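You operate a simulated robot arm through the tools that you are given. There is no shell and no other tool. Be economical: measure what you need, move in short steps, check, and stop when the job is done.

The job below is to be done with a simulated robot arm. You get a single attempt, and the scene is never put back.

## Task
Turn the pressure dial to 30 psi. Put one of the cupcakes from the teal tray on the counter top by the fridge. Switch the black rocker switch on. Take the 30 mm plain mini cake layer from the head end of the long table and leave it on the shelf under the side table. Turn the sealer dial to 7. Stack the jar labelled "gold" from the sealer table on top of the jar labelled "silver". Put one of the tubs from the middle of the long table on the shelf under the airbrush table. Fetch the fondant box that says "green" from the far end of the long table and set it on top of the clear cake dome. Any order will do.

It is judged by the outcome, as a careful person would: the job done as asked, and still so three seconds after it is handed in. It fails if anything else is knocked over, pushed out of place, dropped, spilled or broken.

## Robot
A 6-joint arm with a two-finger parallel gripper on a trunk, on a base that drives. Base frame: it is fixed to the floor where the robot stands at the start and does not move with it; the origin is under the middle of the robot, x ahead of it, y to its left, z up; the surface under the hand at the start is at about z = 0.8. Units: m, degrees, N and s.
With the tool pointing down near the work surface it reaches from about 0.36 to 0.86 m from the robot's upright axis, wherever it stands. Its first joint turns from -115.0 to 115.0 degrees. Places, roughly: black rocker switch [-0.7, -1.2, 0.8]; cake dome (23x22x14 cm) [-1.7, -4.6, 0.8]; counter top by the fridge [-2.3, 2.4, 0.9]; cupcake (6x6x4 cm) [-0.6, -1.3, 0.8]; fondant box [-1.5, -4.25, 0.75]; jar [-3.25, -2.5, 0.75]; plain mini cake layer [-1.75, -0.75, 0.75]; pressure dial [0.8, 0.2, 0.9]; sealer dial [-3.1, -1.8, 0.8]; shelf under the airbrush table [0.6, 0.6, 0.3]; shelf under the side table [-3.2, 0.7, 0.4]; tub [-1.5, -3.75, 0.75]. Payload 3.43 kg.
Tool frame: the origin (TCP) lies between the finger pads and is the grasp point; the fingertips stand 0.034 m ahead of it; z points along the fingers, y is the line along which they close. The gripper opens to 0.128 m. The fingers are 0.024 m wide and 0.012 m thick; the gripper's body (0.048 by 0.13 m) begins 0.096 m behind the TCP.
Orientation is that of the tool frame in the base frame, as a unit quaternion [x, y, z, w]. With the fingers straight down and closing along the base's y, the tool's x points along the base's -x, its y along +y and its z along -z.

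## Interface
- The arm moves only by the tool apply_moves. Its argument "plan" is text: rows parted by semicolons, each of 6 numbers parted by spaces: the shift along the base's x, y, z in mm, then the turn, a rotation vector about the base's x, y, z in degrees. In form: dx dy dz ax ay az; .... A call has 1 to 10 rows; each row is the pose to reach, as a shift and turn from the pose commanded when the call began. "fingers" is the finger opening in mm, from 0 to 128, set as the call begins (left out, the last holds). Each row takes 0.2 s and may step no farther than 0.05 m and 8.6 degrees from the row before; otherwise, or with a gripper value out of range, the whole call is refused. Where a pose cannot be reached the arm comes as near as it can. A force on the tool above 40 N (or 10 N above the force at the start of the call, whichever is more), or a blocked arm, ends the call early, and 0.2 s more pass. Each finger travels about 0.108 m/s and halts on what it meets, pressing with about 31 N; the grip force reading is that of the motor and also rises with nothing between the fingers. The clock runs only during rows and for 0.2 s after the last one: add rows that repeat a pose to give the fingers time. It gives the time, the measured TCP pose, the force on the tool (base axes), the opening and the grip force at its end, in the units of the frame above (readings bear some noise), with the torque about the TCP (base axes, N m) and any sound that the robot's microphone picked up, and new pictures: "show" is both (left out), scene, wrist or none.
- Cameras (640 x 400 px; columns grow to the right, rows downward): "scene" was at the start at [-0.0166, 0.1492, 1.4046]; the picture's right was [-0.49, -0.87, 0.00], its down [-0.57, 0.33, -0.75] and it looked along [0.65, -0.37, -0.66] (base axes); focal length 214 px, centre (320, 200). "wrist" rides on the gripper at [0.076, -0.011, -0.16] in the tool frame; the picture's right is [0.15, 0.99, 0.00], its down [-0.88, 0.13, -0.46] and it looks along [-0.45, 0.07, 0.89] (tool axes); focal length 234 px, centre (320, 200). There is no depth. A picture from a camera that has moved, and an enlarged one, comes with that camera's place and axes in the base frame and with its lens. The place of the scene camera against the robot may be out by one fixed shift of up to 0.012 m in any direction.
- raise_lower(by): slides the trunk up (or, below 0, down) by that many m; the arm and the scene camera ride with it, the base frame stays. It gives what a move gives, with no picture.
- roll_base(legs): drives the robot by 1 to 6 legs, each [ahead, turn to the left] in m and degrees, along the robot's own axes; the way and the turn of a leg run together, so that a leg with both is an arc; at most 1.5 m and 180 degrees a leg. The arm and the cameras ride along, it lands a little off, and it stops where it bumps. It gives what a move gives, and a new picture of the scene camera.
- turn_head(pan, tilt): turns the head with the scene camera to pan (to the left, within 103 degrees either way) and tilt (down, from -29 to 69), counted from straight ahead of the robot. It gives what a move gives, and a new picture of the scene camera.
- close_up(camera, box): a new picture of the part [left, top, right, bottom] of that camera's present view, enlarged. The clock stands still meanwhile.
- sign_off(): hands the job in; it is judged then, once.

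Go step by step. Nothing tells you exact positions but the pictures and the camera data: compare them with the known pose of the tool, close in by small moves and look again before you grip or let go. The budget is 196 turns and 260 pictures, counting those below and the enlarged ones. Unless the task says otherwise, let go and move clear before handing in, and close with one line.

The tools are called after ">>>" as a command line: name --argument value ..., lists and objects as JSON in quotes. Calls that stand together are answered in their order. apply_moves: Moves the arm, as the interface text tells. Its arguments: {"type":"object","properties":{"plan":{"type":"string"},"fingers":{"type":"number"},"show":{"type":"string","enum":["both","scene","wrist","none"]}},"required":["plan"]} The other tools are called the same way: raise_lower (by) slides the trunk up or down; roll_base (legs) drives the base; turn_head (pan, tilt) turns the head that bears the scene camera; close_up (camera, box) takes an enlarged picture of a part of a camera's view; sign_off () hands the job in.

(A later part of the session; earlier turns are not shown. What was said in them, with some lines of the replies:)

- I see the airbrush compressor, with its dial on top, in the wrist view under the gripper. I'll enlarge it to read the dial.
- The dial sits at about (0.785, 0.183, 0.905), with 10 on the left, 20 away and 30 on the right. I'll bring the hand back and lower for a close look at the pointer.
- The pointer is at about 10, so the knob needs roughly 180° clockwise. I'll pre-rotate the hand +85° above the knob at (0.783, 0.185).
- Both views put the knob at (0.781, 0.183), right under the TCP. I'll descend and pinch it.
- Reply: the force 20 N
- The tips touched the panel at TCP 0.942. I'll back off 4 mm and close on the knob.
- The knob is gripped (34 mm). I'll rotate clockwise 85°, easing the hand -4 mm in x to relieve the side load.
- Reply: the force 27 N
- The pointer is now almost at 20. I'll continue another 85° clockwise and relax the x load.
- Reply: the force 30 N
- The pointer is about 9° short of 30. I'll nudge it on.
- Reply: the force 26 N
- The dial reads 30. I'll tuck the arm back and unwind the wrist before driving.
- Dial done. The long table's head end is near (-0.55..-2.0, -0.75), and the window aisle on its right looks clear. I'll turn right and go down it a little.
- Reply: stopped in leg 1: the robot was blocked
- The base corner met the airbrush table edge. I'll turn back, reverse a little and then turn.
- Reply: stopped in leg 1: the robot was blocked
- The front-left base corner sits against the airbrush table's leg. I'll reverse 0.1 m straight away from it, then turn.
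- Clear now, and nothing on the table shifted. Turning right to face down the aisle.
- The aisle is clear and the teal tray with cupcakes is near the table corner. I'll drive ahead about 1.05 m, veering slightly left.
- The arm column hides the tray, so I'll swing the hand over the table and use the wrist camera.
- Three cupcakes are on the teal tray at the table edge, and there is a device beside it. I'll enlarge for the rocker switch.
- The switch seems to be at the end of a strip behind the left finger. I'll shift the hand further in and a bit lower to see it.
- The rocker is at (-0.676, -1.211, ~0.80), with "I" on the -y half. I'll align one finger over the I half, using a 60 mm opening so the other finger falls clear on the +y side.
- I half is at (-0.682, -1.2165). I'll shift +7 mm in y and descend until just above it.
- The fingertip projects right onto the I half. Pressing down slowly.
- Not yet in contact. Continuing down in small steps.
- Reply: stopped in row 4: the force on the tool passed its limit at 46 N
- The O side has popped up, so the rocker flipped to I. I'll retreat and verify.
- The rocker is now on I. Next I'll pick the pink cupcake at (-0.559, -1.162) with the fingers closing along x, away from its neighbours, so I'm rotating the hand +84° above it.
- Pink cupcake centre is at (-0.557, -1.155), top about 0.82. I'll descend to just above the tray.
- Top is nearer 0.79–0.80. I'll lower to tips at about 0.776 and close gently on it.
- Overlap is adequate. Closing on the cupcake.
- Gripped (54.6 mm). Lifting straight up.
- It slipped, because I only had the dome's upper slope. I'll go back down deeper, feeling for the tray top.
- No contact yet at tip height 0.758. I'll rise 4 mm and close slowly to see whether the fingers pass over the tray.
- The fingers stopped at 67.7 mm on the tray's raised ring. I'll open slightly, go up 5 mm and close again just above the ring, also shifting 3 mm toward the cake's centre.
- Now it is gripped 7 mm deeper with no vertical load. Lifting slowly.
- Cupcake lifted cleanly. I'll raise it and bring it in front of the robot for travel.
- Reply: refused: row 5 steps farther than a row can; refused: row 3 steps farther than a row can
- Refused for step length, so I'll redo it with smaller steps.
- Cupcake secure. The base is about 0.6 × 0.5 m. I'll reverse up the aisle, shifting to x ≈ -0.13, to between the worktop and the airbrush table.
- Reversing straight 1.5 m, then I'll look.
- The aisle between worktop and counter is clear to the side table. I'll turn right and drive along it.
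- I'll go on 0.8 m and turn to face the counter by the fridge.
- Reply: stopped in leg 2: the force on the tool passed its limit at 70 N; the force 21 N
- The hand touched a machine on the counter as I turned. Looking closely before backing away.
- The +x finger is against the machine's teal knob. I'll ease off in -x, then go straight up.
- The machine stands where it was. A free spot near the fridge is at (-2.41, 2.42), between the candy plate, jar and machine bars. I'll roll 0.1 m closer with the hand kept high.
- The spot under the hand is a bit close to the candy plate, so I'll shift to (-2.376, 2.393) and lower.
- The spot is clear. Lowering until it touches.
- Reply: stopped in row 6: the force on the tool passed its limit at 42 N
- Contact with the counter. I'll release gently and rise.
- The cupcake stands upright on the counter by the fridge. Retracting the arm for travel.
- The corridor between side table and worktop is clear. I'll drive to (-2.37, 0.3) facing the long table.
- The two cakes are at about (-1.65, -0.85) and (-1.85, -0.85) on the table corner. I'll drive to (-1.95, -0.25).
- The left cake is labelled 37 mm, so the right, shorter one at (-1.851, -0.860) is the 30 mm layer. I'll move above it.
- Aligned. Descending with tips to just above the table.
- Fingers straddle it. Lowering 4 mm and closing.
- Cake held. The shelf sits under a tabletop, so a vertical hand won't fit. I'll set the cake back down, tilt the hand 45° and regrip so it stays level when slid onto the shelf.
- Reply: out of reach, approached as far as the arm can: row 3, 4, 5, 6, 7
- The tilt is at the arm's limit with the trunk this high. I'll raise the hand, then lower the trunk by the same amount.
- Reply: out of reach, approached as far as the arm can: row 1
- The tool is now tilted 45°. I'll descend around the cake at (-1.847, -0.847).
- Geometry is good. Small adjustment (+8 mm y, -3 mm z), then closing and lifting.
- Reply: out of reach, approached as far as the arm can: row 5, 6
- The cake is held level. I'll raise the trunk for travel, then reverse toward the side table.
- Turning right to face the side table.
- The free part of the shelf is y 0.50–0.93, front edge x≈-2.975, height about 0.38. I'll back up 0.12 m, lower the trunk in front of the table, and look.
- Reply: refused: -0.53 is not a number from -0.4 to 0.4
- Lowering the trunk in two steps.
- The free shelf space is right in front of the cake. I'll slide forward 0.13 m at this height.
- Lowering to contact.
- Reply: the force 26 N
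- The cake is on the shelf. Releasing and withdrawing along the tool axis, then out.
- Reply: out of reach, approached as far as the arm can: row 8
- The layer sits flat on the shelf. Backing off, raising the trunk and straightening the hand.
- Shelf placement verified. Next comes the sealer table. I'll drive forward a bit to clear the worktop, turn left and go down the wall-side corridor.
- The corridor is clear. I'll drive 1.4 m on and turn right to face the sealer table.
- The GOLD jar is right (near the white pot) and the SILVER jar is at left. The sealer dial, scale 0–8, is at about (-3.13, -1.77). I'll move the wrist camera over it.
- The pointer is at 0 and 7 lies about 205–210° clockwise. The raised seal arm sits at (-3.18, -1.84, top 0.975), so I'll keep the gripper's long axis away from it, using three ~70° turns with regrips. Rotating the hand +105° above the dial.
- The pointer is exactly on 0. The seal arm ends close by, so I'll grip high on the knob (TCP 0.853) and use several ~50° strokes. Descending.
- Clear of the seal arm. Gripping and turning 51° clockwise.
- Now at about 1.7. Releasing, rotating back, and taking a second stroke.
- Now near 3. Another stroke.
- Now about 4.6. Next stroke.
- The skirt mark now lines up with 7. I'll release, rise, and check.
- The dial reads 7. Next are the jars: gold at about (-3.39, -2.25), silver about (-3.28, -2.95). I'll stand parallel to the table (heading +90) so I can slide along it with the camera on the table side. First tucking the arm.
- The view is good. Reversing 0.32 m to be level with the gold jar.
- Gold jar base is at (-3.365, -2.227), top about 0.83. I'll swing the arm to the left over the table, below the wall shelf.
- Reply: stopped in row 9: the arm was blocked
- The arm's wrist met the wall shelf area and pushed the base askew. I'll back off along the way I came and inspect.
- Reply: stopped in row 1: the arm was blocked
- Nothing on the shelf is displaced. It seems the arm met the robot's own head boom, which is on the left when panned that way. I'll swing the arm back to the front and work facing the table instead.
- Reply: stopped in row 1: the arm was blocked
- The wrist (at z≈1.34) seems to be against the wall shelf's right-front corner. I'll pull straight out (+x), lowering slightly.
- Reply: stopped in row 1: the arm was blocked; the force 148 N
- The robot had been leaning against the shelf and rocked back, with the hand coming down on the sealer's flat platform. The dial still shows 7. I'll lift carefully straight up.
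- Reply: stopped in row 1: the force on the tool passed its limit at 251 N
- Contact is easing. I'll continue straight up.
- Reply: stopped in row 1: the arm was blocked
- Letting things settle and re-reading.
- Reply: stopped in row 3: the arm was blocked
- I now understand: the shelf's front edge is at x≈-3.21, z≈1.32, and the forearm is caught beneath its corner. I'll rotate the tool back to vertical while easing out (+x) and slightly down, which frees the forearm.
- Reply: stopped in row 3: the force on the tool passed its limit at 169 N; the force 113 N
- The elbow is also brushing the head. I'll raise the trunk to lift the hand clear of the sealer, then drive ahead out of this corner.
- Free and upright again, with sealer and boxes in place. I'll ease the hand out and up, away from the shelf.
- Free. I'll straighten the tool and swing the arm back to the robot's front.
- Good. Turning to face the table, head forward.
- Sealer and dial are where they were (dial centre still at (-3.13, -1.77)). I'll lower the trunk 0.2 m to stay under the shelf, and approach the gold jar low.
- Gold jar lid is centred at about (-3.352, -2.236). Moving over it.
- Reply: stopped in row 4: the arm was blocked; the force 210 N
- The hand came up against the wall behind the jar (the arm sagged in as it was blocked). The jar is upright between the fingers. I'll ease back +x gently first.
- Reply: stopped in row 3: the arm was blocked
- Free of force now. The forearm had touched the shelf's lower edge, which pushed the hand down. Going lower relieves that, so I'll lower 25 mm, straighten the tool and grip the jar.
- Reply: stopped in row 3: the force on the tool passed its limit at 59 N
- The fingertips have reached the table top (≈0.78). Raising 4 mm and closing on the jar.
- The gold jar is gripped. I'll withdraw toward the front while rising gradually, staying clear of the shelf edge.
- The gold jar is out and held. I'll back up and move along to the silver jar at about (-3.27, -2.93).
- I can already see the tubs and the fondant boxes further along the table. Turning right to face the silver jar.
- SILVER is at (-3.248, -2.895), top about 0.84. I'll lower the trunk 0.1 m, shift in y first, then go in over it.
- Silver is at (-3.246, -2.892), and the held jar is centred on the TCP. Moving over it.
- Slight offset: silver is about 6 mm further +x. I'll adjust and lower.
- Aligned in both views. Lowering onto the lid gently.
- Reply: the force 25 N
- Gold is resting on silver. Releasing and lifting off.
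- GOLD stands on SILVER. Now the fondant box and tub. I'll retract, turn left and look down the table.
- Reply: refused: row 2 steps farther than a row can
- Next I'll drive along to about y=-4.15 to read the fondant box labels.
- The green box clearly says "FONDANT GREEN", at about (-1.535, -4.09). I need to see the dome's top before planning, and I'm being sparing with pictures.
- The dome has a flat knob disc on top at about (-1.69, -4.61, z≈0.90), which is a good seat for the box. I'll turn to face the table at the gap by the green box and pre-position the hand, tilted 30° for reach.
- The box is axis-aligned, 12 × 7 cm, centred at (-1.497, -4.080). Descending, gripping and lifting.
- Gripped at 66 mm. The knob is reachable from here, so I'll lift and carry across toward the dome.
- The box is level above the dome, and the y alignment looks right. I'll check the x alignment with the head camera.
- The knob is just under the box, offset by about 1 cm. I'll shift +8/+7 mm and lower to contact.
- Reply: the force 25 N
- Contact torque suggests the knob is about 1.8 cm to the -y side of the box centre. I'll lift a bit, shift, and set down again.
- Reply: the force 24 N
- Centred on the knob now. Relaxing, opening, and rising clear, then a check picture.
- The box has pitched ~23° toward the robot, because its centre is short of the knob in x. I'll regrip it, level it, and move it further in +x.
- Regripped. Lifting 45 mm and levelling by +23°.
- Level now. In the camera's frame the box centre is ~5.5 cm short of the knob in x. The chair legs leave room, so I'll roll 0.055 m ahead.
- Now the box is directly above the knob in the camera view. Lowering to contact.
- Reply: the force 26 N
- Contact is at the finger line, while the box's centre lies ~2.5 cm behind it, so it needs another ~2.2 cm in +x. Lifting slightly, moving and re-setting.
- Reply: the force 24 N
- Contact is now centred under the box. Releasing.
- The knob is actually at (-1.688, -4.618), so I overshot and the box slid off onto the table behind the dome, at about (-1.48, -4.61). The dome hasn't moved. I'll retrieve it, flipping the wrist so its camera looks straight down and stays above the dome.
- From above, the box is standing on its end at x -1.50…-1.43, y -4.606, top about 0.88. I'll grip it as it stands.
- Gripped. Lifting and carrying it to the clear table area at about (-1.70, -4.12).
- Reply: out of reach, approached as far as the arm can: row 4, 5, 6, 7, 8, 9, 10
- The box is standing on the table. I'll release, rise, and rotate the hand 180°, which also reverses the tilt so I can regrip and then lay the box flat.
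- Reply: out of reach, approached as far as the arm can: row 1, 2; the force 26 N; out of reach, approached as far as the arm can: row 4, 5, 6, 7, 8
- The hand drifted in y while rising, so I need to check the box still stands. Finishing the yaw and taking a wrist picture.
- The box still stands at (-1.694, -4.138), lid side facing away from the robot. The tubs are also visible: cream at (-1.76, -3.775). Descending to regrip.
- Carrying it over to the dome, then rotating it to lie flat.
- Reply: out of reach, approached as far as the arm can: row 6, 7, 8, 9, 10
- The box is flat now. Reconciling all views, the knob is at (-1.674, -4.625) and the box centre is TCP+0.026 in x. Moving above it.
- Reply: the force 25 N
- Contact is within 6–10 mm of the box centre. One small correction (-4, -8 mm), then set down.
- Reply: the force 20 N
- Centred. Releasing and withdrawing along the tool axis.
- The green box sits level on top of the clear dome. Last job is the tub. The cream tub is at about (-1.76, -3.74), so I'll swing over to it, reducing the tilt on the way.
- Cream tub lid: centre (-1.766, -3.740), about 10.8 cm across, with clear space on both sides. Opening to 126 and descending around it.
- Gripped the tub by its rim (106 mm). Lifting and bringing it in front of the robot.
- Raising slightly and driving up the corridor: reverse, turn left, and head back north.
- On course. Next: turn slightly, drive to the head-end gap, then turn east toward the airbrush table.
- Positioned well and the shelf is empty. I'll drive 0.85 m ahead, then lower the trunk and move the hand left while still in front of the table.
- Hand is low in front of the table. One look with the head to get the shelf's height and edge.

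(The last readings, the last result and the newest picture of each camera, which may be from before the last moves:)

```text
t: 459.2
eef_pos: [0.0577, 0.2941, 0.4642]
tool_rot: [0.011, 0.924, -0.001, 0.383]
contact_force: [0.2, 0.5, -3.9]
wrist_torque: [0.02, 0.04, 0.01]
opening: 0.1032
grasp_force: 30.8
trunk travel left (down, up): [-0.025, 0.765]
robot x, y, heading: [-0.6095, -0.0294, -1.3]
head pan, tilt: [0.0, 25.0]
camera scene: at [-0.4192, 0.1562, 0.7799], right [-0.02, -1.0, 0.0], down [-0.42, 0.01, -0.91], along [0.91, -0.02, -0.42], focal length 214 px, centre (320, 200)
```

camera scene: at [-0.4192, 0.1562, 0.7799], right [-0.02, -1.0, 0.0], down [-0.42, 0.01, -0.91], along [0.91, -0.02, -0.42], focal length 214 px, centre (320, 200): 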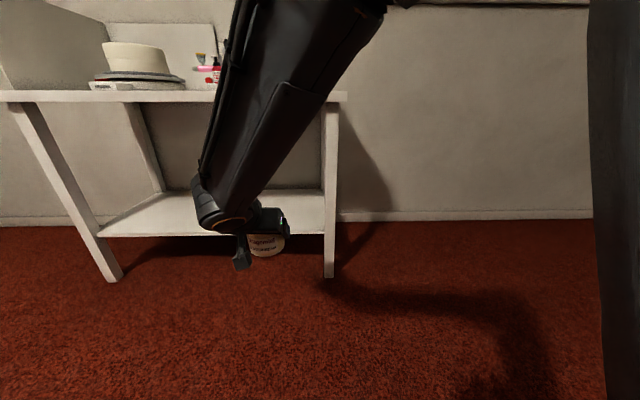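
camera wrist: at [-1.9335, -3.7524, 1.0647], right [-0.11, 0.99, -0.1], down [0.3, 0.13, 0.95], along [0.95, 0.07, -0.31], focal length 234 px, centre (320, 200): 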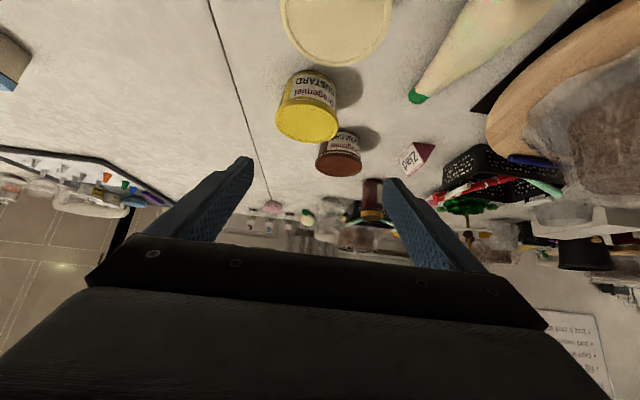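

Shelf top is about z≈0.285, front edge x≈0.36, right leg y≈0.10. I'll lower the hand to 0.41 and drive in 0.395 m.

>>> apply_moves --plan "0 0 -18 0 0 0;0 0 -36 0 0 0;0 0 -52 0 0 0" --show "none"

>>> roll_base --legs '[[0.395, 0]]'

```text
t: 460.0
eef_pos: [0.0588, 0.2946, 0.4121]
tool_rot: [0.01, 0.924, -0.002, 0.383]
contact_force: [-0.5, 0.2, -4.4]
wrist_torque: [0.01, 0.04, -0.02]
opening: 0.1027
grasp_force: 30.5
trunk travel left (down, up): [-0.025, 0.765]
robot x, y, heading: [-0.6094, -0.0327, -1.2]
head pan, tilt: [0.0, 25.0]
```

```text
t: 462.5
eef_pos: [0.4591, 0.2861, 0.412]
tool_rot: [0.009, 0.924, -0.002, 0.383]
contact_force: [-0.3, 0.0, -3.8]
wrist_torque: [0.02, 0.06, 0.04]
opening: 0.1028
grasp_force: 30.8
trunk travel left (down, up): [-0.025, 0.765]
robot x, y, heading: [-0.2038, -0.0446, -1.3]
head pan, tilt: [0.0, 25.0]
camera scene: at [-0.0184, 0.1477, 0.7799], right [-0.02, -1.0, 0.0], down [-0.42, 0.01, -0.91], along [0.91, -0.02, -0.42], focal length 214 px, centre (320, 200)
```

scene: 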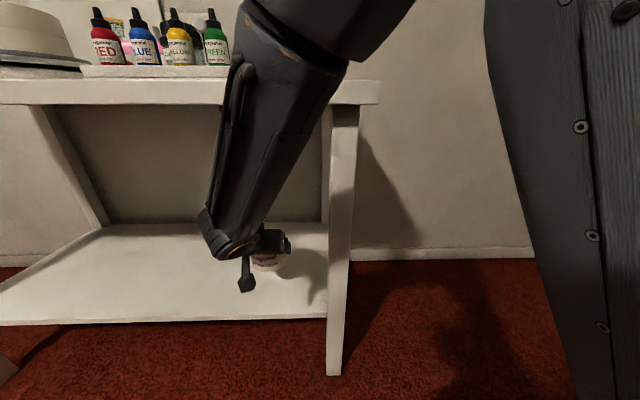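

The tub is over the shelf. Lowering gradually.

>>> apply_moves --plan "0 0 -15 0 0 0;0 0 -30 0 0 0;0 0 -45 0 0 0;0 0 -56 0 0 0;0 0 -64 0 0 0;0 0 -70 0 0 0" --show "none"

```text
t: 463.9
eef_pos: [0.4607, 0.2853, 0.3414]
tool_rot: [0.01, 0.924, -0.001, 0.383]
contact_force: [-0.5, 0.2, -4.6]
wrist_torque: [0.0, 0.07, 0.0]
opening: 0.1028
grasp_force: 31.2
trunk travel left (down, up): [-0.025, 0.765]
robot x, y, heading: [-0.2071, -0.0419, -1.5]
head pan, tilt: [0.0, 25.0]
```

>>> apply_moves --plan "0 0 -4 0 0 0;0 0 -8 0 0 0;0 0 -12 0 0 0;0 0 -16 0 0 0" --show "none"

```text
t: 464.9
eef_pos: [0.4588, 0.2873, 0.3259]
tool_rot: [0.01, 0.924, -0.002, 0.382]
contact_force: [-0.9, -0.1, -3.3]
wrist_torque: [0.02, 0.07, -0.01]
opening: 0.1027
grasp_force: 31.2
trunk travel left (down, up): [-0.025, 0.765]
robot x, y, heading: [-0.2044, -0.0391, -1.2]
head pan, tilt: [0.0, 25.0]
```

>>> apply_moves --plan "0 0 -4 0 0 0;0 0 -8 0 0 0;0 0 -12 0 0 0;0 0 -16 0 0 0;0 0 -20 0 0 0" --show "none"

```text
t: 466.1
eef_pos: [0.46, 0.2864, 0.3073]
tool_rot: [0.01, 0.923, -0.001, 0.385]
contact_force: [-4.1, 1.4, 11.5]
wrist_torque: [-0.36, -0.48, -0.05]
opening: 0.0987
grasp_force: 31.4
trunk travel left (down, up): [-0.025, 0.765]
robot x, y, heading: [-0.2069, -0.0359, -1.3]
head pan, tilt: [0.0, 25.0]
```

The tub is on the shelf. Releasing, then withdrawing backward and up, and reversing out.

>>> apply_moves --plan "0 0 2 0 0 0;0 0 2 0 0 0;0 0 2 0 0 0;-15 0 12 0 0 0;-40 0 30 0 0 0;-65 0 55 0 0 0;-70 0 85 0 0 0" --fingers 126 --show "none"

>>> roll_base --legs '[[-0.4, 0]]'

```text
t: 467.7
eef_pos: [0.3879, 0.2862, 0.3927]
tool_rot: [0.01, 0.924, -0.001, 0.383]
contact_force: [0.0, -0.3, 0.6]
wrist_torque: [0.0, -0.04, 0.0]
opening: 0.1258
grasp_force: 0.1
trunk travel left (down, up): [-0.025, 0.765]
robot x, y, heading: [-0.2081, -0.0378, -1.1]
head pan, tilt: [0.0, 25.0]
```

```text
t: 470.2
eef_pos: [-0.0056, 0.2934, 0.3925]
tool_rot: [0.012, 0.923, -0.003, 0.384]
contact_force: [-0.3, 0.2, 0.6]
wrist_torque: [-0.01, 0.02, 0.01]
opening: 0.1262
grasp_force: 0.0
trunk travel left (down, up): [-0.025, 0.765]
robot x, y, heading: [-0.5995, -0.0336, -1.4]
head pan, tilt: [0.0, 25.0]
camera scene: at [-0.4139, 0.1562, 0.7799], right [-0.03, -1.0, 0.0], down [-0.42, 0.01, -0.91], along [0.91, -0.02, -0.42], focal length 214 px, centre (320, 200)
```

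scene: 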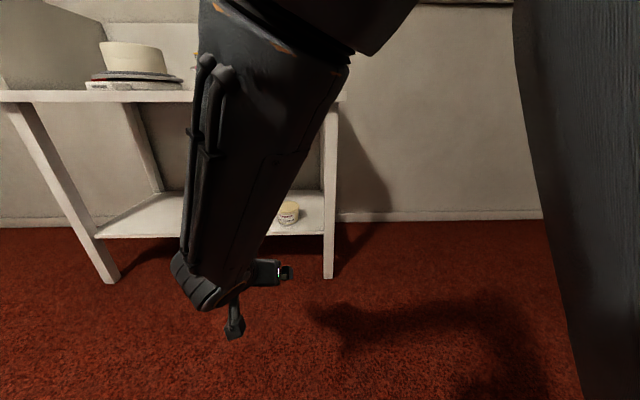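

The tub stands upright on the shelf under the airbrush table and the hand is clear. Everything asked for is in place, so I'm handing in.

>>> sign_off

```text
The job is handed in.
```

All eight jobs are done and handed in, but not cleanly. The green fondant box slid off the dome once before I reset it. The hand also bumped a machine by the fridge, the wall shelf and the sealer, and I saw no lasting damage.
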